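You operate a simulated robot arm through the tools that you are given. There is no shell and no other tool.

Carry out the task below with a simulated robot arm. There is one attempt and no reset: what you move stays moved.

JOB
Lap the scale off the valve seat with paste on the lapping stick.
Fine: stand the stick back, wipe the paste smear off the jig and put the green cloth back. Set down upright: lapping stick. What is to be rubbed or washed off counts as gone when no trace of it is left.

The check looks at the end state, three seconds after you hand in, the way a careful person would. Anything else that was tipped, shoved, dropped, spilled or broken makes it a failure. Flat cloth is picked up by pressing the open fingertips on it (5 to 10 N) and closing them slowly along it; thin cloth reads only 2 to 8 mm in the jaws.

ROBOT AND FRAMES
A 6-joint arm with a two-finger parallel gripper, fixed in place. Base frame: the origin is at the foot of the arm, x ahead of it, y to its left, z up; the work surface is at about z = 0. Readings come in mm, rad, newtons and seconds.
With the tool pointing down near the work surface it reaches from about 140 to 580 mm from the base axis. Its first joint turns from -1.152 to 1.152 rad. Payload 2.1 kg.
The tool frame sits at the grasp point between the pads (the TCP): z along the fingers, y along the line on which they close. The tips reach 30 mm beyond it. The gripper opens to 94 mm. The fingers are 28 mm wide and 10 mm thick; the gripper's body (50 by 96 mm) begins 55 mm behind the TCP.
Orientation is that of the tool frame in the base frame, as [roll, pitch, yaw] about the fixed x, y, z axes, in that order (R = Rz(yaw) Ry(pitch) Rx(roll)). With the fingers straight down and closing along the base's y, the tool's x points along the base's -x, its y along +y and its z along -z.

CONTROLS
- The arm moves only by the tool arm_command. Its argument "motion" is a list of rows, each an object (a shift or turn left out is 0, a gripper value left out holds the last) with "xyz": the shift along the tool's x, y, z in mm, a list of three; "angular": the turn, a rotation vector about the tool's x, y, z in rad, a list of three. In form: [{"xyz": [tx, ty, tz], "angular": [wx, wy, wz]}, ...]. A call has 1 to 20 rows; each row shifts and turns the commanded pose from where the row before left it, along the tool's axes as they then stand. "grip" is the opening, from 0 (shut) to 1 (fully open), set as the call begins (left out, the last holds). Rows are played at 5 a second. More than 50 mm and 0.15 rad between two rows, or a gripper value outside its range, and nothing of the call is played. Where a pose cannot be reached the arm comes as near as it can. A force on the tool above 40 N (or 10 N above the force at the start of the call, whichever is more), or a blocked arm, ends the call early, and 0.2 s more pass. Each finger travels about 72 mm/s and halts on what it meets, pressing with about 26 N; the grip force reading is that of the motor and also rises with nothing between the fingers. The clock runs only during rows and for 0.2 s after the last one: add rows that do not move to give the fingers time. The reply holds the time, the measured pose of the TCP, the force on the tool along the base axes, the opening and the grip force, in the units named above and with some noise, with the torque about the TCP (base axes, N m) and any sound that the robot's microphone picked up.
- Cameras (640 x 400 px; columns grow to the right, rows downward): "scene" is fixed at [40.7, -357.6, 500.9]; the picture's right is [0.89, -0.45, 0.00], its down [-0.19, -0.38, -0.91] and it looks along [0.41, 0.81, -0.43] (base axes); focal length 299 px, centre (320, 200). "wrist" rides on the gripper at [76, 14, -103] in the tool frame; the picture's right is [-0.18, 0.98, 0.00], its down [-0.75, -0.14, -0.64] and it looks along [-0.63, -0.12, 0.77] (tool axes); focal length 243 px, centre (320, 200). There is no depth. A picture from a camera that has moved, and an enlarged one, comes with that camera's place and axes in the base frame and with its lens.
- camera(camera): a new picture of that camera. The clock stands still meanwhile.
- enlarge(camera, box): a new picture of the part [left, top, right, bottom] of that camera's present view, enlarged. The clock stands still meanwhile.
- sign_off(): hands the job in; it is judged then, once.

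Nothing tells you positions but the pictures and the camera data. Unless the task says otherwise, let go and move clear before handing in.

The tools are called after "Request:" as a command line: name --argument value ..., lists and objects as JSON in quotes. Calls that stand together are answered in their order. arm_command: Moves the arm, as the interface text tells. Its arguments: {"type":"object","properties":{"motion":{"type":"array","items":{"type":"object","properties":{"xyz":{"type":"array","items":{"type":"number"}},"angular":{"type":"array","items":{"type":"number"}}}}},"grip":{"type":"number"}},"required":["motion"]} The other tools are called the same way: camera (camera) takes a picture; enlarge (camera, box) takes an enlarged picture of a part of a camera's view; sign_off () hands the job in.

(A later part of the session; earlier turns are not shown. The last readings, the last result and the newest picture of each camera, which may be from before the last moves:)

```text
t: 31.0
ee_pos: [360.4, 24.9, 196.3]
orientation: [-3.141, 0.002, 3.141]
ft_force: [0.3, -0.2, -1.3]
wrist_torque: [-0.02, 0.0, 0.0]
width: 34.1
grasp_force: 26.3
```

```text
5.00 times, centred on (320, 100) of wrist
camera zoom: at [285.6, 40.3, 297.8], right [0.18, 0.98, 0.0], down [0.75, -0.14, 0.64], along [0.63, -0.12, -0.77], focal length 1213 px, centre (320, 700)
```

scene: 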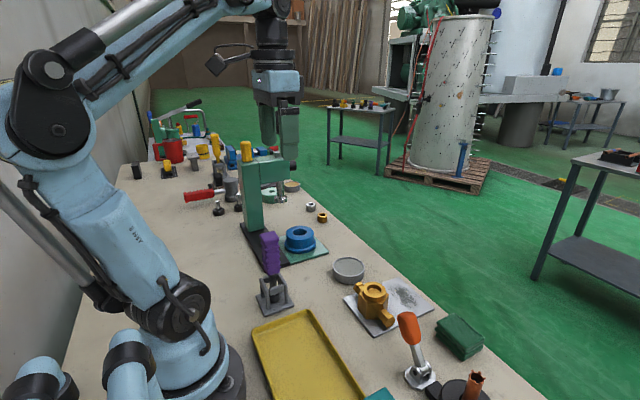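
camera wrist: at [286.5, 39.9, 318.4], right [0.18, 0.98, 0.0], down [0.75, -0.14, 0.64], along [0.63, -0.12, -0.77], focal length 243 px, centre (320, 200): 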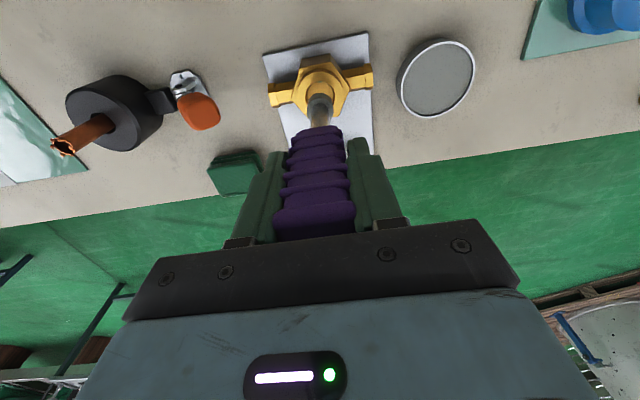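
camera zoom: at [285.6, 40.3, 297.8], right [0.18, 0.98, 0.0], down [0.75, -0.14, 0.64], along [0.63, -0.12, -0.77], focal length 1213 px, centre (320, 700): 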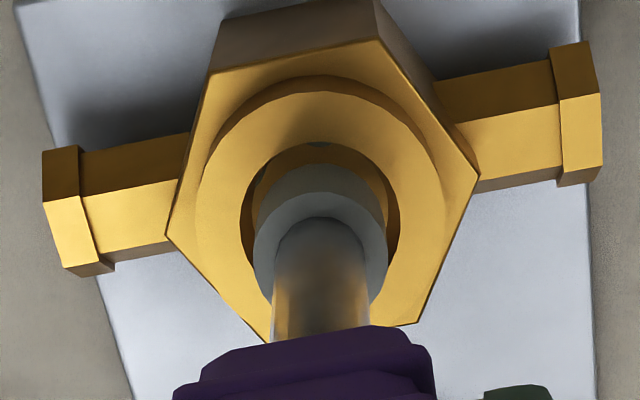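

It's well centred. I'll go down in 2 mm steps.

Request:
arm_command --motion '[{"xyz": [0, 0, 3]}, {"xyz": [0, 0, 3]}, {"xyz": [0, 0, 2]}, {"xyz": [0, 0, 0]}]'

Request:
enlarge --camera "scene" --box '[340, 240, 420, 330]'

Request:
enlarge --camera "wrist" --box '[270, 60, 370, 140]'

```text
t: 32.0
ee_pos: [362.4, 25.8, 187.9]
orientation: [3.141, 0.004, -3.141]
ft_force: [2.1, 1.4, -0.8]
wrist_torque: [0.06, -0.3, 0.01]
width: 34.1
grasp_force: 26.4
```

```text
4.44 times, centred on (380, 285) of scene
camera zoom: at [40.7, -357.6, 500.9], right [0.89, -0.45, 0.0], down [-0.19, -0.38, -0.91], along [0.41, 0.81, -0.43], focal length 1327 px, centre (53, -178)
```

zoom: 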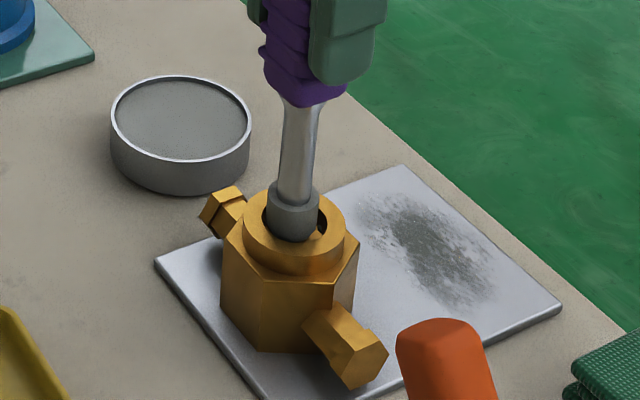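

```text
5.00 times, centred on (320, 100) of wrist
camera zoom: at [285.6, 40.4, 290.0], right [0.18, 0.98, 0.0], down [0.75, -0.14, 0.64], along [0.63, -0.12, -0.77], focal length 1213 px, centre (320, 700)
```

zoom: 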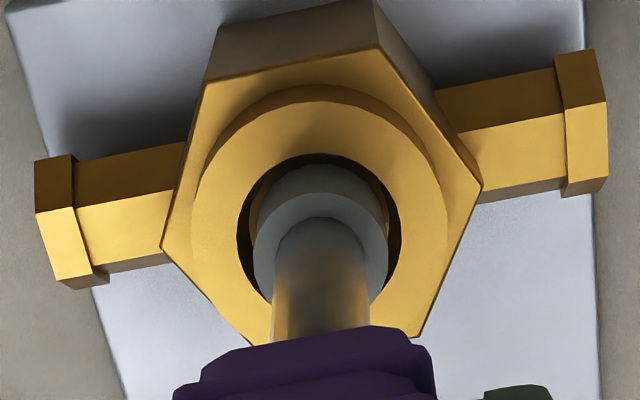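

I feel a light sideways contact, foot against the -x wall or a scale blob. I'll shift +1.5 mm in x and go on down.

Request:
arm_command --motion '[{"xyz": [-1.5, 0, 0]}, {"xyz": [0, 0, 2]}, {"xyz": [0, 0, 2]}, {"xyz": [0, 0, 0]}]'

Request:
enlarge --camera "scene" --box '[350, 260, 410, 320]'

```text
t: 33.0
ee_pos: [362.9, 25.4, 183.1]
orientation: [3.141, 0.0, 3.141]
ft_force: [0.3, 0.3, -2.7]
wrist_torque: [0.0, -0.02, -0.03]
width: 34.2
grasp_force: 25.3
```

```text
6.67 times, centred on (380, 290) of scene
camera zoom: at [40.7, -357.6, 500.9], right [0.89, -0.45, 0.0], down [-0.19, -0.38, -0.91], along [0.41, 0.81, -0.43], focal length 1991 px, centre (-80, -400)
```

zoom: 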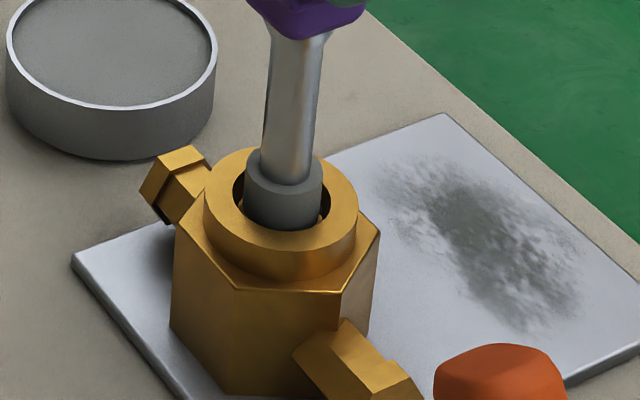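

The sideways contact is gone and the foot is about 9 mm inside the rim. I'll keep lowering to the bottom.

Request:
arm_command --motion '[{"xyz": [0, 0, 1.5]}, {"xyz": [0, 0, 1.5]}, {"xyz": [0, 0, 0]}]'

Request:
arm_command --motion '[{"xyz": [0, 0, 1]}, {"xyz": [0, 0, 1]}, {"xyz": [0, 0, 0]}]'

```text
t: 33.8
ee_pos: [364.6, 24.7, 179.9]
orientation: [-3.141, 0.003, 3.14]
ft_force: [0.1, 0.5, -1.7]
wrist_torque: [0.0, 0.02, 0.02]
width: 33.9
grasp_force: 25.7
```

```text
t: 34.6
ee_pos: [364.7, 25.3, 179.9]
orientation: [3.139, 0.002, 3.141]
ft_force: [-1.2, 1.8, 35.2]
wrist_torque: [0.09, 0.07, -0.04]
width: 34.2
grasp_force: 25.9
```

The foot is on the bottom of the bore (35 N), at TCP z about 180. I'll ease off a little and start circular lapping along the wall.

Request:
arm_command --motion '[{"xyz": [0, 0, -1.2]}, {"xyz": [0, 0, 0]}]'

Request:
arm_command --motion '[{"xyz": [2.5, 0, 0]}, {"xyz": [-0.33, 1.25, 0]}, {"xyz": [-0.92, 0.92, 0]}, {"xyz": [-1.25, 0.33, 0]}, {"xyz": [-1.25, -0.33, 0]}, {"xyz": [-0.92, -0.92, 0]}, {"xyz": [-0.33, -1.25, 0]}, {"xyz": [0.33, -1.25, 0]}, {"xyz": [0.92, -0.92, 0]}, {"xyz": [1.25, -0.33, 0]}, {"xyz": [1.25, 0.33, 0]}, {"xyz": [0.92, 0.92, 0]}, {"xyz": [0.33, 1.25, 0]}]'

```text
t: 35.2
ee_pos: [363.9, 24.3, 180.9]
orientation: [3.141, 0.004, -3.141]
ft_force: [0.0, 0.2, -1.6]
wrist_torque: [-0.02, 0.0, -0.02]
width: 34.1
grasp_force: 26.1
```

```text
t: 38.0
ee_pos: [362.1, 24.7, 181.3]
orientation: [-3.14, 0.004, 3.141]
ft_force: [7.0, -5.8, -1.1]
wrist_torque: [-0.63, -0.85, 0.04]
width: 33.9
grasp_force: 26.2
```

The circle ran with about 9 N against the wall and no press on the floor. I'll recentre, press lightly on the floor and run more laps.

Request:
arm_command --motion '[{"xyz": [-2.5, 0, 0]}, {"xyz": [0, 0, 0]}]'

Request:
arm_command --motion '[{"xyz": [0, 0, 0.6]}, {"xyz": [0, 0, 0]}]'

```text
t: 38.6
ee_pos: [363.4, 26.2, 181.7]
orientation: [3.14, 0.002, -3.14]
ft_force: [0.2, 0.0, -1.2]
wrist_torque: [0.0, 0.0, 0.0]
width: 34.1
grasp_force: 25.7
```

```text
t: 39.2
ee_pos: [363.6, 25.8, 180.2]
orientation: [-3.141, 0.002, 3.141]
ft_force: [-0.2, 0.6, -1.3]
wrist_torque: [0.01, 0.0, 0.01]
width: 34.2
grasp_force: 26.4
```

Request:
arm_command --motion '[{"xyz": [0, 0, 0.5]}, {"xyz": [0, 0, 0]}]'

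```text
t: 39.8
ee_pos: [363.2, 25.3, 180.7]
orientation: [3.138, 0.002, 3.141]
ft_force: [-0.9, -0.5, 6.0]
wrist_torque: [-0.02, 0.08, 0.01]
width: 34.2
grasp_force: 26.1
```

Light downward pressure of about 7 N is on. I'll run full circles at about 3 mm radius.

Request:
arm_command --motion '[{"xyz": [1.5, 0, 0]}, {"xyz": [1.5, 0, 0]}, {"xyz": [-0.4, 1.5, 0]}, {"xyz": [-1.1, 1.1, 0]}, {"xyz": [-1.5, 0.4, 0]}, {"xyz": [-1.5, -0.4, 0]}, {"xyz": [-1.1, -1.1, 0]}, {"xyz": [-0.4, -1.5, 0]}, {"xyz": [0.4, -1.5, 0]}, {"xyz": [1.1, -1.1, 0]}, {"xyz": [1.5, -0.4, 0]}, {"xyz": [1.5, 0.4, 0]}, {"xyz": [1.1, 1.1, 0]}, {"xyz": [0.4, 1.5, 0]}]'

Request:
enlarge --camera "scene" --box '[350, 240, 410, 320]'

```text
t: 42.8
ee_pos: [361.8, 24.0, 181.3]
orientation: [-3.141, 0.002, -3.141]
ft_force: [7.2, -3.8, 4.1]
wrist_torque: [-0.54, -0.82, 0.06]
width: 33.8
grasp_force: 26.3
```

```text
5.00 times, centred on (380, 280) of scene
camera zoom: at [40.7, -357.6, 500.9], right [0.89, -0.45, 0.0], down [-0.19, -0.38, -0.91], along [0.41, 0.81, -0.43], focal length 1493 px, centre (20, -200)
```

zoom: 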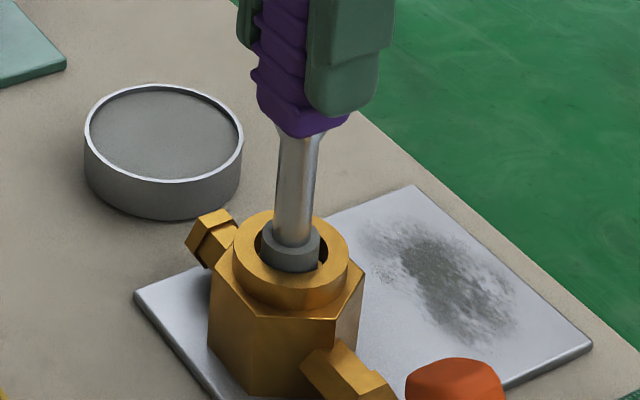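

Contact is steady all round and the valve body hasn't moved. I'll run another lap the opposite way, recentre, lift out and inspect.

Request:
arm_command --motion '[{"xyz": [-0.4, -1.5, 0]}, {"xyz": [-1.1, -1.1, 0]}, {"xyz": [-1.5, -0.4, 0]}, {"xyz": [-1.5, 0.4, 0]}, {"xyz": [-1.1, 1.1, 0]}, {"xyz": [-0.4, 1.5, 0]}, {"xyz": [0.4, 1.5, 0]}, {"xyz": [1.1, 1.1, 0]}, {"xyz": [1.5, 0.4, 0]}, {"xyz": [1.5, -0.4, 0]}, {"xyz": [1.1, -1.1, 0]}, {"xyz": [0.4, -1.5, 0]}, {"xyz": [-1.5, 0, 0]}, {"xyz": [-1.5, 0, 0]}, {"xyz": [0, 0, 0]}]'

Request:
arm_command --motion '[{"xyz": [0, 0, -10]}, {"xyz": [0, 0, -10]}, {"xyz": [0, 0, -15]}, {"xyz": [0, 0, -20]}, {"xyz": [0, 0, -20]}, {"xyz": [0, 20, 0]}, {"xyz": [0, 20, 0]}, {"xyz": [0, 20, 0]}, {"xyz": [0, 0, 0]}, {"xyz": [0, 0, 0]}]'

Request:
camera --camera "wrist"

Request:
enlarge --camera "scene" --box '[350, 270, 400, 320]'

```text
t: 46.0
ee_pos: [365.6, 25.2, 179.6]
orientation: [-3.141, 0.0, 3.14]
ft_force: [-3.3, -0.1, -2.8]
wrist_torque: [0.0, 0.38, 0.0]
width: 33.9
grasp_force: 25.4
```

```text
t: 48.2
ee_pos: [363.0, 85.6, 255.7]
orientation: [3.14, 0.002, -3.14]
ft_force: [-0.3, 0.3, -2.0]
wrist_torque: [-0.03, -0.02, 0.0]
width: 34.4
grasp_force: 26.1
```

```text
taken
camera wrist: at [287.2, 100.1, 357.1], right [0.18, 0.98, 0.0], down [0.75, -0.14, 0.64], along [0.63, -0.12, -0.77], focal length 243 px, centre (320, 200)
```

wrist: 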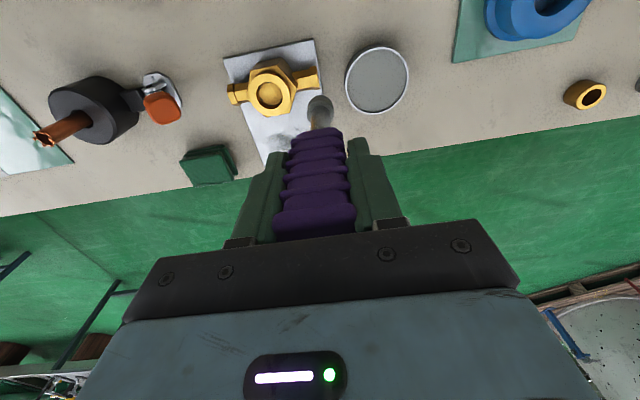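

```text
8.00 times, centred on (375, 295) of scene
camera zoom: at [40.7, -357.6, 500.9], right [0.89, -0.45, 0.0], down [-0.19, -0.38, -0.91], along [0.41, 0.81, -0.43], focal length 2389 px, centre (-120, -560)
```

zoom: 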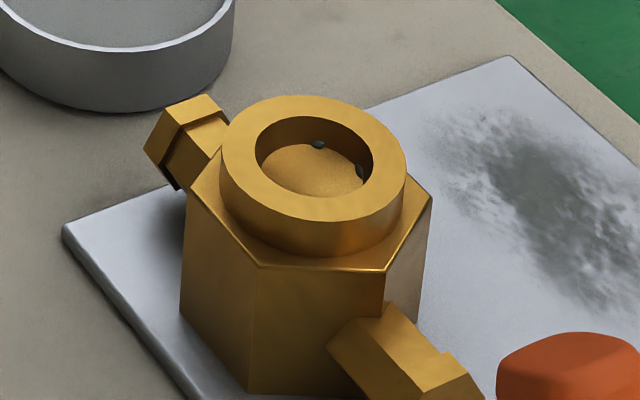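

Two scale blobs are still visible on the far wall in the scene view. I'll zoom the wrist view to count what remains.

Request:
enlarge --camera "wrist" --box '[245, 70, 295, 120]'

Request:
enlarge --camera "wrist" --box '[290, 80, 350, 150]'

```text
8.00 times, centred on (270, 95) of wrist
camera zoom: at [287.2, 100.1, 357.1], right [0.18, 0.98, 0.0], down [0.75, -0.14, 0.64], along [0.63, -0.12, -0.77], focal length 1941 px, centre (720, 1040)
```

zoom: 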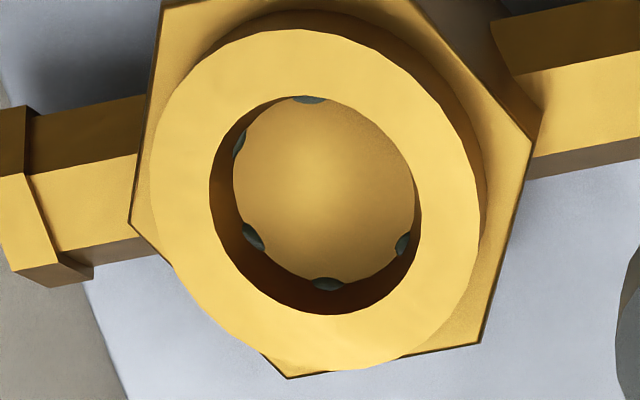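

```text
5.71 times, centred on (320, 115) of wrist
camera zoom: at [287.2, 100.1, 357.1], right [0.18, 0.98, 0.0], down [0.75, -0.14, 0.64], along [0.63, -0.12, -0.77], focal length 1386 px, centre (320, 686)
```

zoom: 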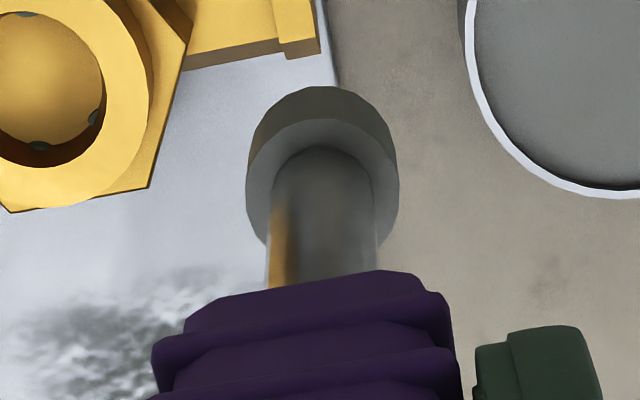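

All five blobs I could see before are still there at much the same size, so the laps weren't firm or long enough. I'll check that paste is still on the foot.

Request:
enlarge --camera "scene" --box '[330, 190, 400, 260]'

```text
5.71 times, centred on (365, 225) of scene
camera zoom: at [40.7, -357.6, 500.9], right [0.89, -0.45, 0.0], down [-0.19, -0.38, -0.91], along [0.41, 0.81, -0.43], focal length 1706 px, centre (63, 57)
```

zoom: 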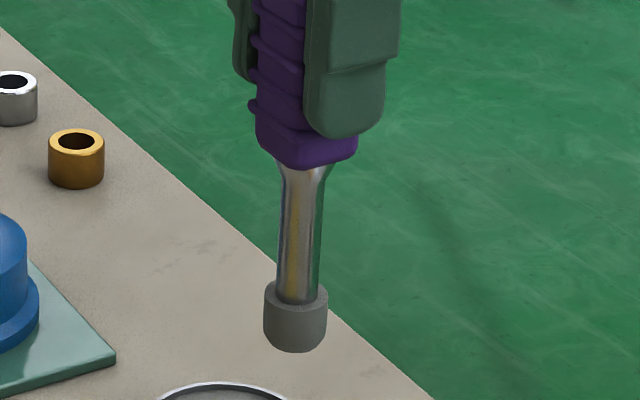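

Paste is still on the foot. I'll go back into the bore and this time press harder, adding twists to the circles.

Request:
arm_command --motion '[{"xyz": [0, -20, 0]}, {"xyz": [0, -20, 0]}, {"xyz": [0, -20, 0]}, {"xyz": [0.3, 0, 20]}, {"xyz": [0, 0, 20]}, {"xyz": [0, 0, 15]}, {"xyz": [0, 0, 10]}, {"xyz": [0, 0, 8]}, {"xyz": [0, 0, 0]}]'

Request:
arm_command --motion '[{"xyz": [0, 0, 1]}, {"xyz": [0, 0, 0.6]}, {"xyz": [0, 0, 0]}]'

```text
t: 50.2
ee_pos: [363.6, 25.9, 181.4]
orientation: [3.14, 0.002, -3.141]
ft_force: [-0.7, -0.5, -1.3]
wrist_torque: [-0.02, -0.02, 0.02]
width: 34.0
grasp_force: 26.5
```

```text
t: 51.0
ee_pos: [363.0, 25.2, 180.9]
orientation: [3.142, 0.001, -3.141]
ft_force: [-0.2, 0.5, -1.4]
wrist_torque: [0.04, 0.01, -0.01]
width: 34.2
grasp_force: 25.9
```

Request:
arm_command --motion '[{"xyz": [0, 0, 0.5]}, {"xyz": [0, 0, 0]}]'

Request:
arm_command --motion '[{"xyz": [0, 0, 0.5]}, {"xyz": [0, 0, 0]}]'

```text
t: 51.6
ee_pos: [364.7, 25.5, 179.6]
orientation: [-3.141, 0.002, 3.142]
ft_force: [-0.6, 0.3, -2.3]
wrist_torque: [0.0, 0.12, 0.04]
width: 34.0
grasp_force: 26.4
```

```text
t: 52.2
ee_pos: [365.3, 25.1, 180.3]
orientation: [3.139, 0.002, 3.141]
ft_force: [-2.8, 0.8, -0.4]
wrist_torque: [0.07, 0.27, 0.02]
width: 34.0
grasp_force: 25.3
```

It's touching lightly on the +x side, so I'll recentre by about 0.8 mm and go on down until there's a firm but safe press.

Request:
arm_command --motion '[{"xyz": [0.8, 0, 0]}, {"xyz": [0, 0, 0.5]}, {"xyz": [0, 0, 0]}]'

Request:
arm_command --motion '[{"xyz": [0, 0, 0.5]}, {"xyz": [0, 0, 0]}]'

```text
t: 53.0
ee_pos: [364.2, 24.8, 179.4]
orientation: [3.141, 0.005, 3.141]
ft_force: [5.4, -1.6, 24.0]
wrist_torque: [-0.16, -0.61, -0.03]
width: 34.0
grasp_force: 26.3
```

```text
t: 53.6
ee_pos: [361.6, 25.4, 179.4]
orientation: [3.14, 0.001, -3.141]
ft_force: [2.4, -0.8, 34.3]
wrist_torque: [-0.08, -0.04, -0.01]
width: 34.2
grasp_force: 26.0
```

The press is 34 N now. I'll back off slightly and twist the stick back and forth under load.

Request:
arm_command --motion '[{"xyz": [0, 0, -0.4]}, {"angular": [0, 0, 0.14]}, {"angular": [0, 0, 0.14]}, {"angular": [0, 0, 0.14]}, {"angular": [0, 0, 0.14]}, {"angular": [0, 0, -0.14]}, {"angular": [0, 0, -0.14]}, {"angular": [0, 0, -0.14]}, {"angular": [0, 0, -0.14]}, {"angular": [0, 0, -0.14]}, {"angular": [0, 0, -0.14]}, {"angular": [0, 0, -0.14]}, {"angular": [0, 0, -0.14]}, {"angular": [0, 0, 0.14]}, {"angular": [0, 0, 0.14]}, {"angular": [0, 0, 0.14]}, {"angular": [0, 0, 0.14]}, {"xyz": [0, 0, 0]}]'

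Request:
enlarge --camera "wrist" --box '[270, 60, 370, 140]'

Request:
enlarge --camera "scene" --box '[350, 240, 410, 320]'

```text
t: 57.4
ee_pos: [364.0, 24.6, 178.7]
orientation: [3.14, 0.001, 3.14]
ft_force: [-0.3, -0.1, -1.3]
wrist_torque: [-0.01, 0.02, 0.02]
width: 33.9
grasp_force: 26.2
```

```text
5.00 times, centred on (320, 100) of wrist
camera zoom: at [286.7, 40.5, 280.0], right [0.19, 0.98, 0.0], down [0.75, -0.14, 0.64], along [0.63, -0.12, -0.77], focal length 1213 px, centre (320, 700)
```

zoom: 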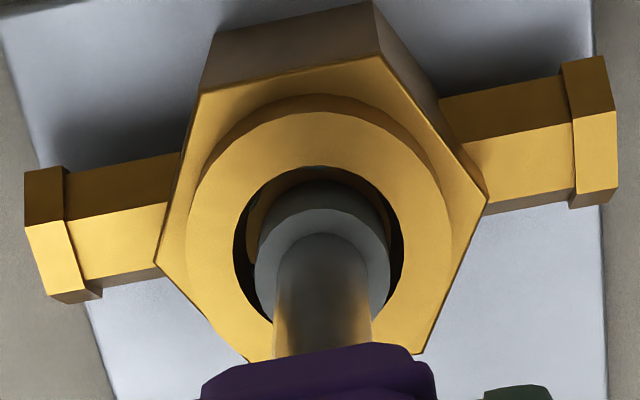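

```text
5.00 times, centred on (380, 280) of scene
camera zoom: at [40.7, -357.6, 500.9], right [0.89, -0.45, 0.0], down [-0.19, -0.38, -0.91], along [0.41, 0.81, -0.43], focal length 1493 px, centre (20, -200)
```

zoom: 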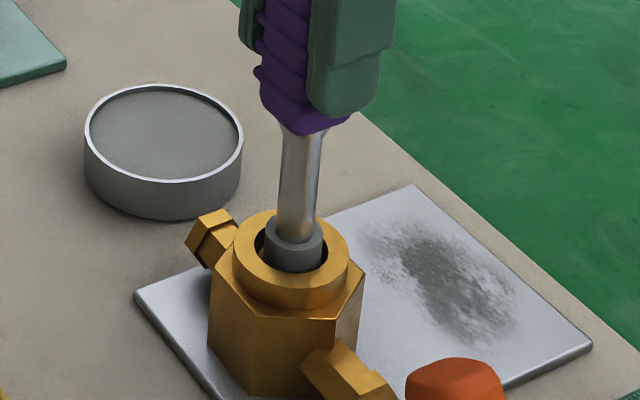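

The stick slipped up slightly, so the load is gone. In the middle the foot clears the blobs, which sit against the wall, so I need bigger orbits. I'll restore a light floor press and orbit at about 4 mm radius.

Request:
arm_command --motion '[{"xyz": [0, 0, 0.5]}, {"xyz": [0, 0, 0]}]'

Request:
arm_command --motion '[{"xyz": [2, 0, 0]}, {"xyz": [2, 0, 0]}, {"xyz": [-0.764, 2.351, 0]}, {"xyz": [-2.0, 1.453, 0]}, {"xyz": [-2.472, 0, 0]}, {"xyz": [-2.0, -1.453, 0]}, {"xyz": [-0.764, -2.351, 0]}, {"xyz": [0.764, -2.351, 0]}, {"xyz": [2.0, -1.453, 0]}, {"xyz": [2.472, 0, 0]}, {"xyz": [2.0, 1.453, 0]}, {"xyz": [0.764, 2.351, 0]}]'

Request:
enlarge --camera "wrist" --box '[270, 60, 370, 140]'

```text
t: 58.0
ee_pos: [364.0, 26.0, 178.3]
orientation: [3.141, 0.003, -3.14]
ft_force: [3.2, 0.6, 6.3]
wrist_torque: [0.1, -0.32, 0.01]
width: 34.0
grasp_force: 25.7
```

```text
t: 60.6
ee_pos: [359.5, 23.7, 177.9]
orientation: [-3.14, 0.002, -3.141]
ft_force: [5.9, -1.5, -3.3]
wrist_torque: [-0.26, -0.66, 0.04]
width: 33.9
grasp_force: 26.2
```

```text
5.00 times, centred on (320, 100) of wrist
camera zoom: at [282.4, 39.2, 279.5], right [0.18, 0.98, 0.0], down [0.75, -0.14, 0.64], along [0.63, -0.12, -0.77], focal length 1213 px, centre (320, 700)
```

zoom: 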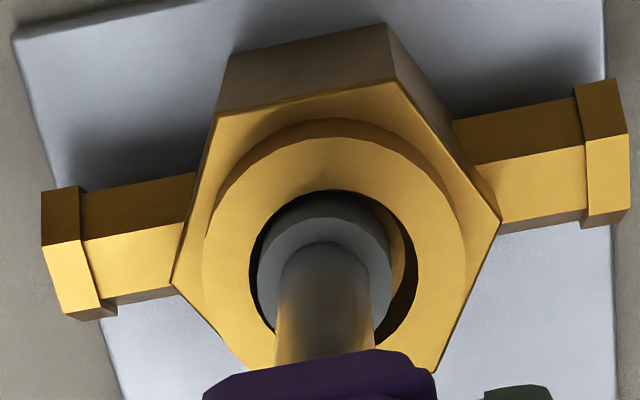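

The foot now reaches the wall all the way round, though the orbit sits about 1 mm too far to -y. I'll shift +1 mm in y, press a bit lower and run continuous laps.

Request:
arm_command --motion '[{"xyz": [0, 1, 0.4]}, {"xyz": [-0.764, 2.351, 0]}, {"xyz": [-2.0, 1.453, 0]}, {"xyz": [-2.472, 0, 0]}, {"xyz": [-2.0, -1.453, 0]}, {"xyz": [-0.764, -2.351, 0]}, {"xyz": [0.764, -2.351, 0]}, {"xyz": [2.0, -1.453, 0]}, {"xyz": [2.472, 0, 0]}, {"xyz": [2.0, 1.453, 0]}, {"xyz": [0.764, 2.351, 0]}]'

Request:
arm_command --motion '[{"xyz": [-0.764, 2.351, 0]}, {"xyz": [-2.0, 1.453, 0]}, {"xyz": [-2.472, 0, 0]}, {"xyz": [-2.0, -1.453, 0]}, {"xyz": [-0.764, -2.351, 0]}, {"xyz": [0.764, -2.351, 0]}, {"xyz": [2.0, -1.453, 0]}, {"xyz": [2.472, 0, 0]}, {"xyz": [2.0, 1.453, 0]}, {"xyz": [0.764, 2.351, 0]}, {"xyz": [-0.764, 2.351, 0]}, {"xyz": [-2.0, 1.453, 0]}, {"xyz": [-2.472, 0, 0]}, {"xyz": [-2.0, -1.453, 0]}, {"xyz": [-0.764, -2.351, 0]}, {"xyz": [0.764, -2.351, 0]}, {"xyz": [2.0, -1.453, 0]}, {"xyz": [2.472, 0, 0]}, {"xyz": [2.0, 1.453, 0]}, {"xyz": [0.764, 2.351, 0]}]'

Request:
enlarge --camera "scene" --box '[340, 230, 430, 330]'

Request:
enlarge --camera "wrist" --box '[270, 60, 370, 140]'

```text
t: 63.0
ee_pos: [359.1, 26.7, 177.9]
orientation: [-3.14, 0.002, 3.141]
ft_force: [7.9, -7.1, 2.2]
wrist_torque: [-0.68, -0.88, 0.04]
width: 34.2
grasp_force: 25.8
```

```text
t: 67.2
ee_pos: [360.5, 24.0, 178.2]
orientation: [-3.14, 0.003, 3.141]
ft_force: [8.3, -4.9, 3.0]
wrist_torque: [-0.49, -0.85, 0.05]
width: 34.1
grasp_force: 25.8
```

```text
4.00 times, centred on (385, 280) of scene
camera zoom: at [40.7, -357.6, 500.9], right [0.89, -0.45, 0.0], down [-0.19, -0.38, -0.91], along [0.41, 0.81, -0.43], focal length 1194 px, centre (60, -120)
```

zoom: 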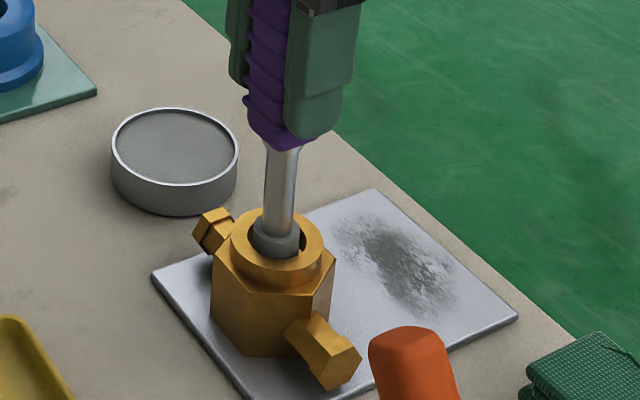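

```text
5.00 times, centred on (320, 100) of wrist
camera zoom: at [282.3, 39.7, 279.2], right [0.18, 0.98, 0.0], down [0.75, -0.14, 0.64], along [0.63, -0.12, -0.76], focal length 1213 px, centre (320, 700)
```

zoom: 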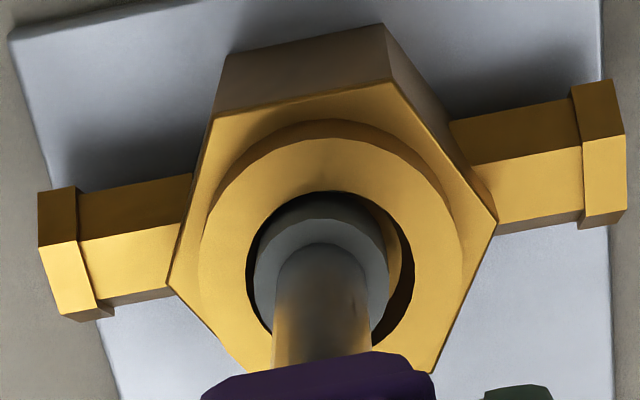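

Lapping force is about 10 N on the wall and nothing has shifted. I'll recentre, lift out and inspect the seat again.

Request:
arm_command --motion '[{"xyz": [-2, 0, 0]}, {"xyz": [-2, 0, 0]}, {"xyz": [0, 0, -10]}, {"xyz": [0, 0, -10]}, {"xyz": [0, 0, -15]}, {"xyz": [0, 0, -20]}, {"xyz": [0, 0, -20]}, {"xyz": [0, 20, 0]}, {"xyz": [0, 20, 0]}, {"xyz": [0, 20, 0]}, {"xyz": [0, 0, 0]}, {"xyz": [0, 0, 0]}]'

Request:
enlarge --camera "wrist" --box '[245, 70, 295, 120]'

Request:
enlarge --camera "scene" --box '[350, 270, 400, 320]'

Request:
enlarge --camera "scene" --box '[330, 190, 400, 260]'

```text
t: 69.8
ee_pos: [362.8, 87.2, 253.8]
orientation: [3.14, 0.004, -3.141]
ft_force: [0.4, -0.1, -2.2]
wrist_torque: [0.01, 0.01, -0.02]
width: 34.1
grasp_force: 26.2
```

```text
8.00 times, centred on (270, 95) of wrist
camera zoom: at [285.8, 100.2, 354.4], right [0.18, 0.98, 0.0], down [0.75, -0.14, 0.64], along [0.63, -0.12, -0.77], focal length 1941 px, centre (720, 1040)
```

zoom: 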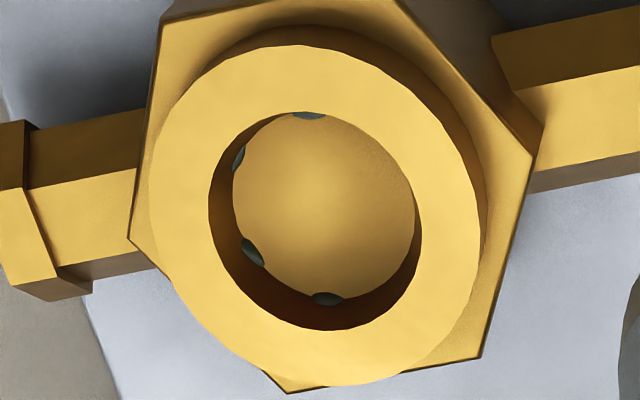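

```text
8.00 times, centred on (375, 295) of scene
camera zoom: at [40.7, -357.6, 500.9], right [0.89, -0.45, 0.0], down [-0.19, -0.38, -0.91], along [0.41, 0.81, -0.43], focal length 2389 px, centre (-120, -560)
```

zoom: 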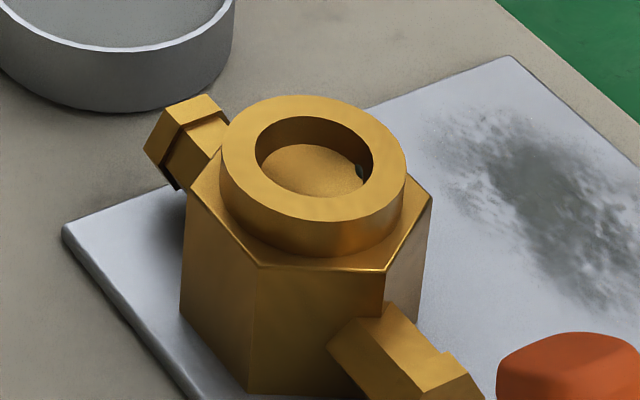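

```text
5.71 times, centred on (365, 225) of scene
camera zoom: at [40.7, -357.6, 500.9], right [0.89, -0.45, 0.0], down [-0.19, -0.38, -0.91], along [0.41, 0.81, -0.43], focal length 1706 px, centre (63, 57)
```

zoom: 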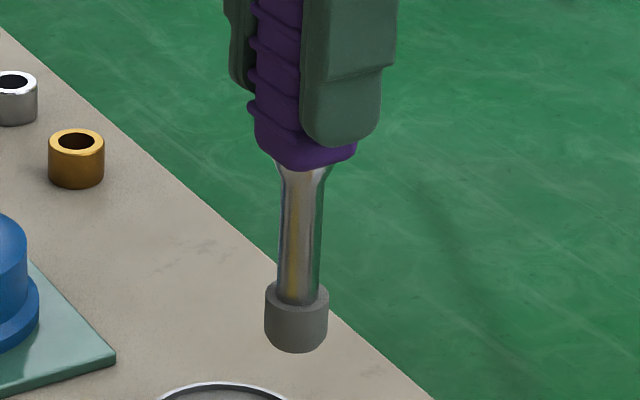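

One blob, on the (+x, +y) side, is gone, so the method works. The torque suggests that on the other sides the stick touches at the rim instead of at the bottom. I'll go back in and lean the stick so its bottom edge presses on each remaining blob, starting with the -x one.

Request:
arm_command --motion '[{"xyz": [0, -20, 0]}, {"xyz": [0, -20, 0]}, {"xyz": [0, -20, 0]}, {"xyz": [0, 0, 20]}, {"xyz": [0, 0, 20]}, {"xyz": [0, 0, 15]}, {"xyz": [0, 0, 10]}, {"xyz": [0, 0, 8]}, {"xyz": [0, 0, 0]}]'

Request:
enlarge --camera "wrist" --box '[270, 60, 370, 140]'

```text
t: 71.8
ee_pos: [362.7, 24.6, 179.0]
orientation: [3.141, 0.0, -3.141]
ft_force: [-8.1, -0.4, 1.9]
wrist_torque: [-0.12, 0.94, -0.01]
width: 34.0
grasp_force: 25.9
```

```text
5.00 times, centred on (320, 100) of wrist
camera zoom: at [286.1, 40.7, 281.5], right [0.18, 0.98, 0.0], down [0.75, -0.14, 0.64], along [0.63, -0.12, -0.77], focal length 1213 px, centre (320, 700)
```

zoom: 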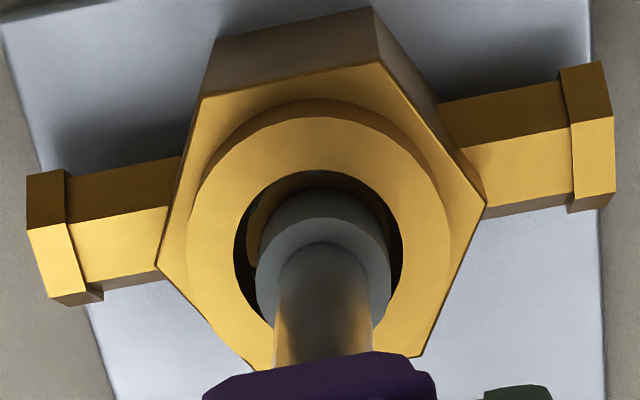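

The stick has pivoted a little in the grip, so its foot sits about 3 mm toward +x. I'll re-centre it.

Request:
arm_command --motion '[{"xyz": [1.5, 0, -0.5]}, {"xyz": [1.5, 0, -0.5]}, {"xyz": [0, 0, 0]}]'

Request:
enlarge --camera "wrist" --box '[270, 60, 370, 140]'

```text
t: 72.6
ee_pos: [360.3, 25.4, 179.7]
orientation: [-3.141, 0.001, -3.141]
ft_force: [0.0, 0.0, -1.8]
wrist_torque: [-0.02, 0.02, -0.01]
width: 34.0
grasp_force: 25.6
```

```text
5.00 times, centred on (320, 100) of wrist
camera zoom: at [283.2, 40.8, 282.2], right [0.18, 0.98, 0.0], down [0.75, -0.14, 0.64], along [0.63, -0.12, -0.77], focal length 1213 px, centre (320, 700)
```

zoom: 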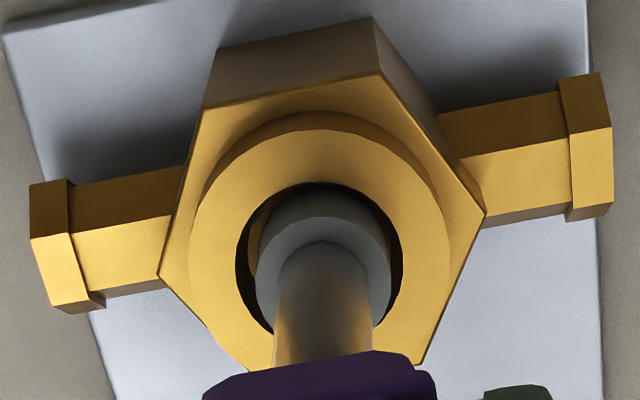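

It's free and centred. Now I'll lean the foot toward -x (about 0.08 rad, compensated so the foot stays put), press outward 4 mm and stroke side to side.

Request:
arm_command --motion '[{"xyz": [-2.6, 0, 0], "angular": [0, 0.02, 0]}, {"xyz": [-2.6, 0, 0], "angular": [0, 0.02, 0]}, {"xyz": [-2.6, 0, 0], "angular": [0, 0.02, 0]}, {"xyz": [-2.6, 0, 0], "angular": [0, 0.02, 0]}, {"xyz": [2, 0, 0]}, {"xyz": [2, 0, 0]}, {"xyz": [0, 0, 0]}]'

Request:
enlarge --camera "wrist" --box '[270, 60, 370, 140]'

Request:
enlarge --camera "scene" --box '[340, 230, 430, 330]'

```text
t: 74.2
ee_pos: [366.7, 26.7, 179.9]
orientation: [3.141, -0.078, 3.14]
ft_force: [7.8, 0.6, 4.6]
wrist_torque: [0.02, -0.97, 0.0]
width: 34.5
grasp_force: 25.9
```

```text
5.00 times, centred on (320, 100) of wrist
camera zoom: at [298.1, 40.9, 287.9], right [0.18, 0.98, -0.01], down [0.8, -0.14, 0.58], along [0.57, -0.12, -0.81], focal length 1213 px, centre (320, 700)
```

zoom: 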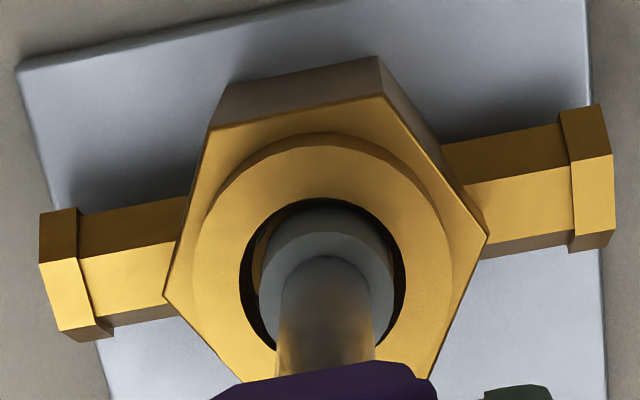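

```text
4.00 times, centred on (385, 280) of scene
camera zoom: at [40.7, -357.6, 500.9], right [0.89, -0.45, 0.0], down [-0.19, -0.38, -0.91], along [0.41, 0.81, -0.43], focal length 1194 px, centre (60, -120)
```

zoom: 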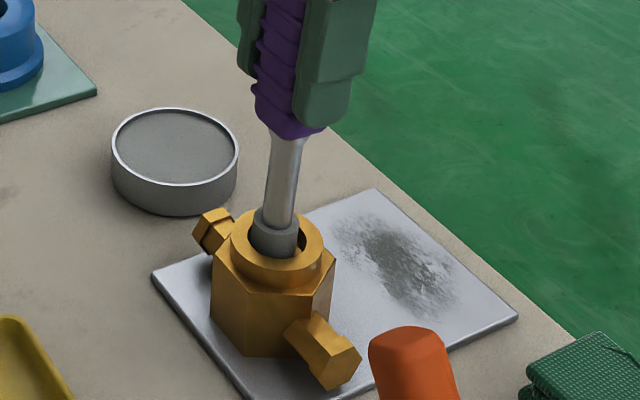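

The contact is now near the bottom edge at about 8 N toward -x. I'll stroke side to side along y.

Request:
arm_command --motion '[{"xyz": [0, 2, 0]}, {"xyz": [0, -2, 0]}, {"xyz": [0, -2, 0]}, {"xyz": [0, 2, 0]}, {"xyz": [0, 2, 0]}, {"xyz": [0, -2, 0]}, {"xyz": [0, -2, 0]}, {"xyz": [0, 2, 0]}, {"xyz": [0, 2, 0]}, {"xyz": [0, -2, 0]}, {"xyz": [0, -2, 0]}, {"xyz": [0, 2, 0]}, {"xyz": [0, 2, 0]}, {"xyz": [0, -2, 0]}, {"xyz": [0, -2, 0]}, {"xyz": [0, 2, 0]}, {"xyz": [0, 2, 0]}, {"xyz": [0, -2, 0]}, {"xyz": [0, 0, 0]}]'

```text
t: 78.2
ee_pos: [367.5, 24.9, 181.3]
orientation: [3.141, -0.076, -3.14]
ft_force: [0.7, -0.4, -1.9]
wrist_torque: [0.01, 0.01, 0.02]
width: 34.2
grasp_force: 25.6
```

The contact eased off, either because the blob wore away or the stick pivoted. I'll press 2 mm further and repeat some strokes to be sure.

Request:
arm_command --motion '[{"xyz": [2, 0, 0]}, {"xyz": [0, 2, 0]}, {"xyz": [0, -2, 0]}, {"xyz": [0, -2, 0]}, {"xyz": [0, 2, 0]}, {"xyz": [0, 2, 0]}, {"xyz": [0, -2, 0]}, {"xyz": [0, -2, 0]}, {"xyz": [0, 2, 0]}, {"xyz": [0, 2, 0]}, {"xyz": [0, -2, 0]}, {"xyz": [0, -2, 0]}, {"xyz": [0, 2, 0]}, {"xyz": [0, 0, 0]}]'

```text
t: 81.2
ee_pos: [365.2, 26.1, 181.7]
orientation: [3.14, -0.079, -3.138]
ft_force: [-0.5, 0.6, -1.7]
wrist_torque: [0.01, -0.02, 0.0]
width: 34.1
grasp_force: 26.0
```

There's no contact force at all now, so I'll look before going on.

Request:
enlarge --camera "wrist" --box '[270, 60, 370, 140]'

Request:
enlarge --camera "scene" --box '[340, 230, 430, 330]'

```text
5.00 times, centred on (320, 100) of wrist
camera zoom: at [296.3, 41.2, 288.8], right [0.18, 0.98, -0.01], down [0.8, -0.14, 0.58], along [0.57, -0.12, -0.81], focal length 1213 px, centre (320, 700)
```

zoom: 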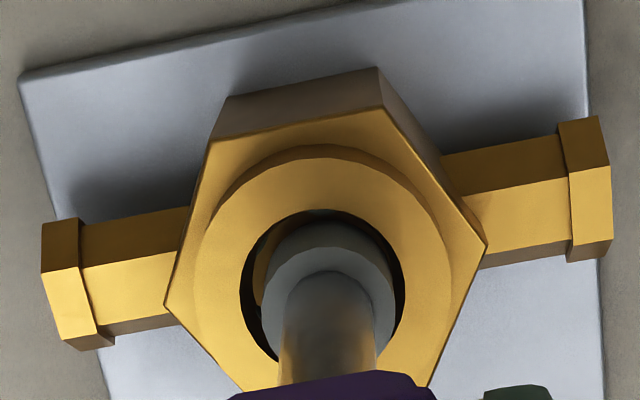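

```text
4.00 times, centred on (385, 280) of scene
camera zoom: at [40.7, -357.6, 500.9], right [0.89, -0.45, 0.0], down [-0.19, -0.38, -0.91], along [0.41, 0.81, -0.43], focal length 1194 px, centre (60, -120)
```

zoom: 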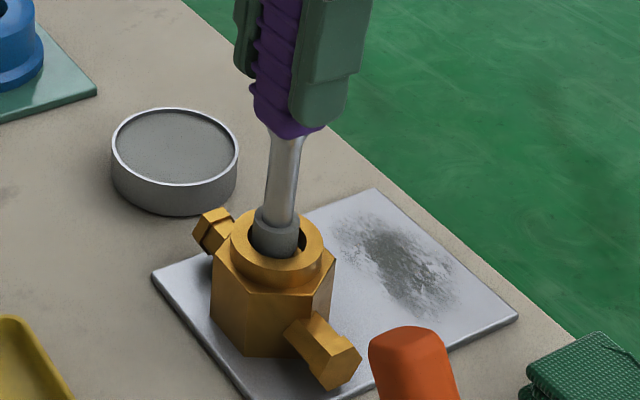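

Pushing along x pivots the stick in the pads. I'll undo the lean, lift out and see which blobs are left before choosing a better grip angle.

Request:
arm_command --motion '[{"xyz": [-1, 0, 0]}, {"xyz": [2.6, 0, 0], "angular": [0, -0.02, 0]}, {"xyz": [2.6, 0, 0], "angular": [0, -0.02, 0]}, {"xyz": [2.6, 0, 0], "angular": [0, -0.02, 0]}, {"xyz": [2.6, 0, 0], "angular": [0, -0.02, 0]}, {"xyz": [0, 0, 0]}]'

Request:
arm_command --motion '[{"xyz": [0, 0, -10]}, {"xyz": [0, 0, -10]}, {"xyz": [0, 0, -15]}, {"xyz": [0, 0, -20]}, {"xyz": [0, 0, -20]}, {"xyz": [0, 20, 0]}, {"xyz": [0, 20, 0]}, {"xyz": [0, 20, 0]}, {"xyz": [0, 0, 0]}, {"xyz": [0, 0, 0]}]'

Request:
enlarge --camera "wrist" --box '[245, 70, 295, 120]'

Request:
enlarge --camera "scene" --box '[310, 150, 410, 320]'

```text
t: 82.6
ee_pos: [354.9, 25.7, 180.5]
orientation: [-3.14, 0.002, -3.139]
ft_force: [-0.4, 0.0, -1.8]
wrist_torque: [0.0, -0.01, 0.04]
width: 34.1
grasp_force: 25.6
```

```text
t: 84.8
ee_pos: [354.2, 86.0, 256.3]
orientation: [3.141, 0.002, 3.141]
ft_force: [0.8, 0.0, -2.1]
wrist_torque: [0.0, 0.03, -0.02]
width: 34.2
grasp_force: 25.9
```

```text
8.00 times, centred on (270, 95) of wrist
camera zoom: at [277.8, 101.3, 358.0], right [0.18, 0.98, 0.0], down [0.75, -0.14, 0.64], along [0.63, -0.12, -0.77], focal length 1941 px, centre (720, 1040)
```

zoom: 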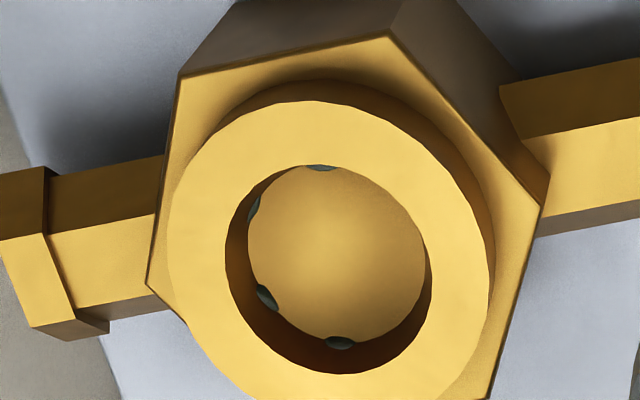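

```text
2.35 times, centred on (360, 235) of scene
camera zoom: at [40.7, -357.6, 500.9], right [0.89, -0.45, 0.0], down [-0.19, -0.38, -0.91], along [0.41, 0.81, -0.43], focal length 703 px, centre (226, 118)
```

zoom: 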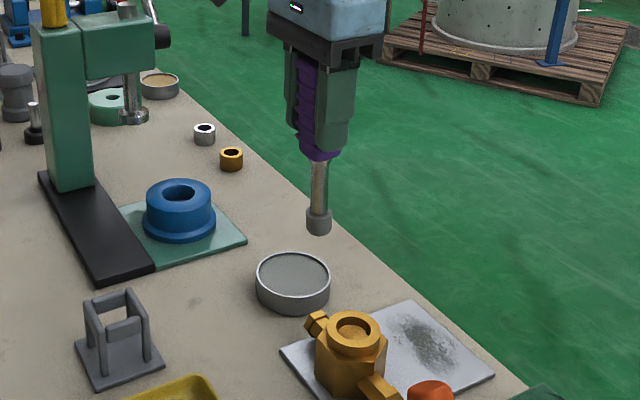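

The stick is tilted about 8 mm in the pads, and four blobs remain (-x, two on the -y side, +x). The grip is stiff only along its closing direction. I'll yaw the tool 90° so ±x is the stiff direction, then re-centre over the bore.

Request:
arm_command --motion '[{"angular": [0, 0, 0.143]}, {"angular": [0, 0, 0.143]}, {"angular": [0, 0, 0.143]}, {"angular": [0, 0, 0.143]}, {"angular": [0, 0, 0.143]}, {"angular": [0, 0, 0.143]}, {"angular": [0, 0, 0.143]}, {"angular": [0, 0, 0.143]}, {"angular": [0, 0, 0.143]}, {"angular": [0, 0, 0.143]}, {"angular": [0, 0, 0.141]}, {"xyz": [0, 0, 0]}, {"xyz": [0, 0, 0]}]'

Request:
camera --camera "wrist"

Request:
enlarge --camera "scene" --box '[310, 150, 410, 320]'

```text
t: 87.6
ee_pos: [354.9, 85.5, 256.5]
orientation: [3.14, -0.001, 1.572]
ft_force: [-0.1, 0.6, -2.6]
wrist_torque: [-0.02, 0.01, 0.03]
width: 34.0
grasp_force: 26.2
```

```text
taken
camera wrist: at [368.6, 162.9, 357.8], right [0.98, -0.18, 0.0], down [-0.14, -0.75, 0.64], along [-0.12, -0.63, -0.77], focal length 243 px, centre (320, 200)
```

wrist: 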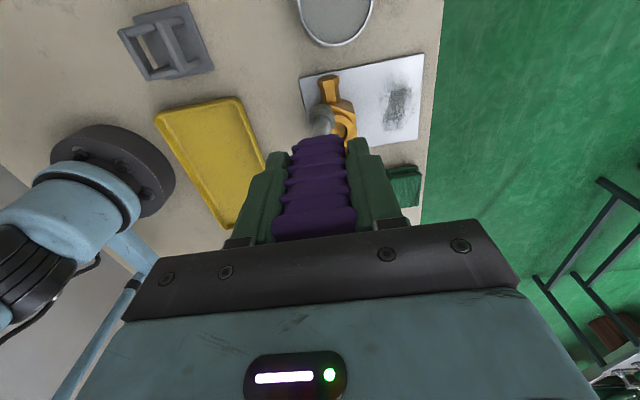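

```text
2.35 times, centred on (360, 235) of scene
camera zoom: at [40.7, -357.6, 500.9], right [0.89, -0.45, 0.0], down [-0.19, -0.38, -0.91], along [0.41, 0.81, -0.43], focal length 703 px, centre (226, 118)
```

zoom: 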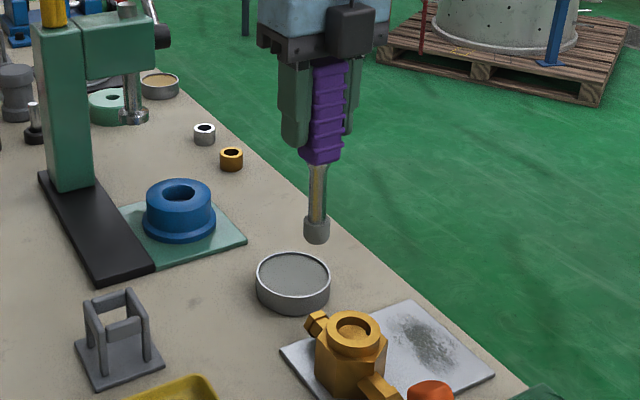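

Yawed; the foot is at about (355, 80). I'll move it over the bore and check alignment just above the rim.

Request:
arm_command --motion '[{"xyz": [-20, 3, 0]}, {"xyz": [-20, 3, 0]}, {"xyz": [-14, 2.5, 0]}, {"xyz": [0, 0, 20]}, {"xyz": [0, 0, 20]}, {"xyz": [0, 0, 10]}, {"xyz": [0, 0, 0]}, {"xyz": [0, 0, 0]}]'

Request:
enlarge --camera "wrist" --box '[270, 60, 370, 140]'

Request:
enlarge --camera "scene" --box '[340, 230, 430, 330]'

```text
t: 89.4
ee_pos: [362.1, 32.7, 205.6]
orientation: [3.14, 0.001, 1.573]
ft_force: [0.6, 0.3, -2.2]
wrist_torque: [0.02, 0.01, 0.0]
width: 34.0
grasp_force: 25.5
```

```text
5.00 times, centred on (320, 100) of wrist
camera zoom: at [376.2, 109.2, 308.3], right [0.98, -0.18, 0.0], down [-0.14, -0.75, 0.64], along [-0.12, -0.63, -0.77], focal length 1213 px, centre (320, 700)
```

zoom: 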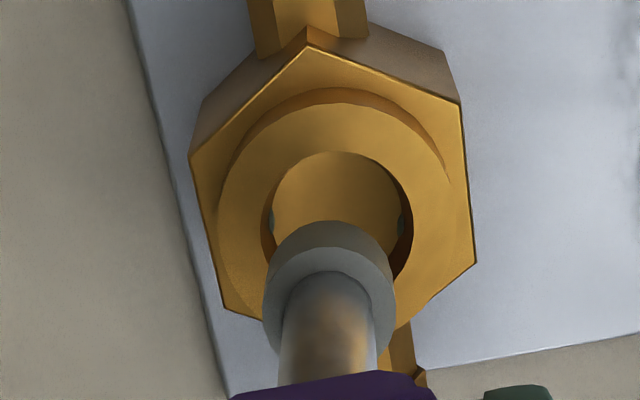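

```text
4.00 times, centred on (385, 280) of scene
camera zoom: at [40.7, -357.6, 500.9], right [0.89, -0.45, 0.0], down [-0.19, -0.38, -0.91], along [0.41, 0.81, -0.43], focal length 1194 px, centre (60, -120)
```

zoom: 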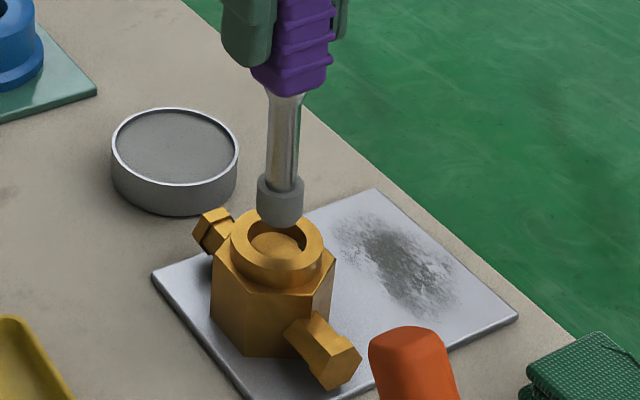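

The foot needs to go about 2 mm in +x and 3.5 mm in +y. I'll correct and lower.

Request:
arm_command --motion '[{"xyz": [3.5, 2, 0]}, {"xyz": [0, 0, 5]}, {"xyz": [0, 0, 5]}, {"xyz": [0, 0, 4]}, {"xyz": [0, 0, 0]}]'

Request:
enlarge --camera "wrist" --box '[270, 60, 370, 140]'

Request:
enlarge --camera "scene" --box '[350, 250, 410, 320]'

```text
t: 90.6
ee_pos: [363.7, 34.5, 191.1]
orientation: [3.14, 0.001, 1.573]
ft_force: [0.3, 0.4, -1.9]
wrist_torque: [-0.02, 0.02, -0.04]
width: 34.1
grasp_force: 26.2
```

```text
5.00 times, centred on (320, 100) of wrist
camera zoom: at [378.5, 111.7, 294.2], right [0.98, -0.18, 0.0], down [-0.14, -0.75, 0.64], along [-0.12, -0.63, -0.77], focal length 1213 px, centre (320, 700)
```

zoom: 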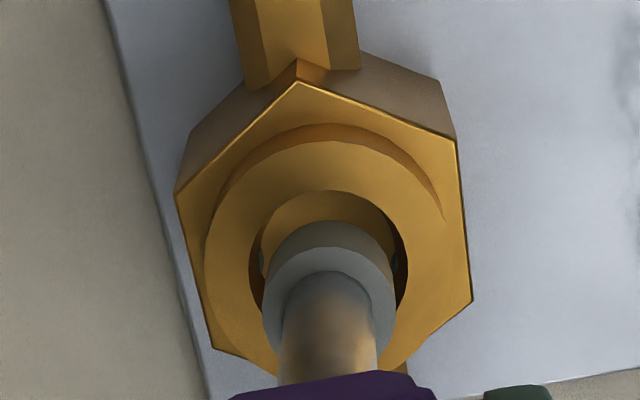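

```text
5.71 times, centred on (380, 285) of scene
camera zoom: at [40.7, -357.6, 500.9], right [0.89, -0.45, 0.0], down [-0.19, -0.38, -0.91], along [0.41, 0.81, -0.43], focal length 1706 px, centre (-23, -286)
```

zoom: 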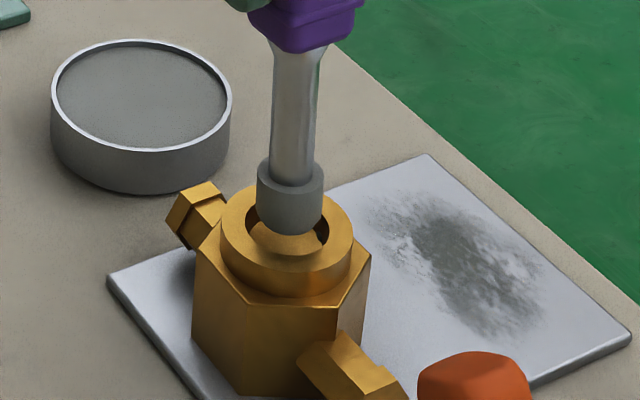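

It's well centred. I'll lower to just above the floor.

Request:
arm_command --motion '[{"xyz": [0, 0, 3]}, {"xyz": [0, 0, 3]}, {"xyz": [0, 0, 3]}, {"xyz": [0, 0, 0]}]'

Request:
arm_command --motion '[{"xyz": [0, 0, 1.5]}, {"xyz": [0, 0, 1]}, {"xyz": [0, 0, 0]}]'

```text
t: 91.6
ee_pos: [365.3, 35.9, 183.1]
orientation: [3.139, 0.001, 1.573]
ft_force: [0.1, 1.0, -1.8]
wrist_torque: [0.02, 0.04, -0.05]
width: 34.1
grasp_force: 25.9
```

```text
t: 92.4
ee_pos: [365.6, 35.5, 180.8]
orientation: [3.139, 0.0, 1.573]
ft_force: [-0.7, -1.0, -0.8]
wrist_torque: [-0.09, 0.13, -0.02]
width: 33.9
grasp_force: 25.8
```

Request:
arm_command --motion '[{"xyz": [0, 0, 1]}, {"xyz": [0, 0, 0]}]'

Request:
enlarge --camera "wrist" --box '[270, 60, 370, 140]'

```text
t: 93.0
ee_pos: [365.3, 36.3, 179.3]
orientation: [3.139, 0.001, 1.572]
ft_force: [-2.2, -2.9, 0.3]
wrist_torque: [-0.25, 0.19, -0.04]
width: 34.1
grasp_force: 26.2
```

```text
5.00 times, centred on (320, 100) of wrist
camera zoom: at [379.5, 113.0, 281.6], right [0.98, -0.18, 0.0], down [-0.14, -0.75, 0.64], along [-0.12, -0.63, -0.77], focal length 1213 px, centre (320, 700)
```

zoom: 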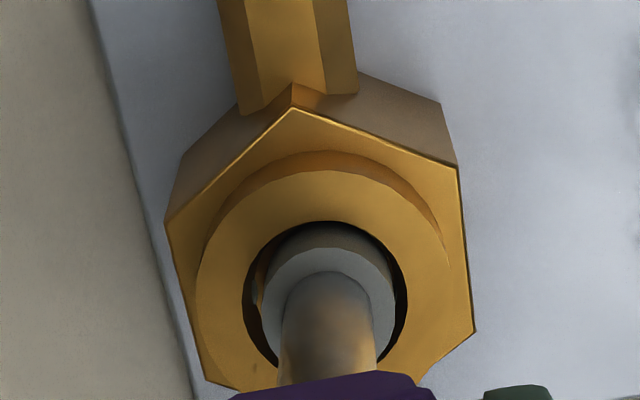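

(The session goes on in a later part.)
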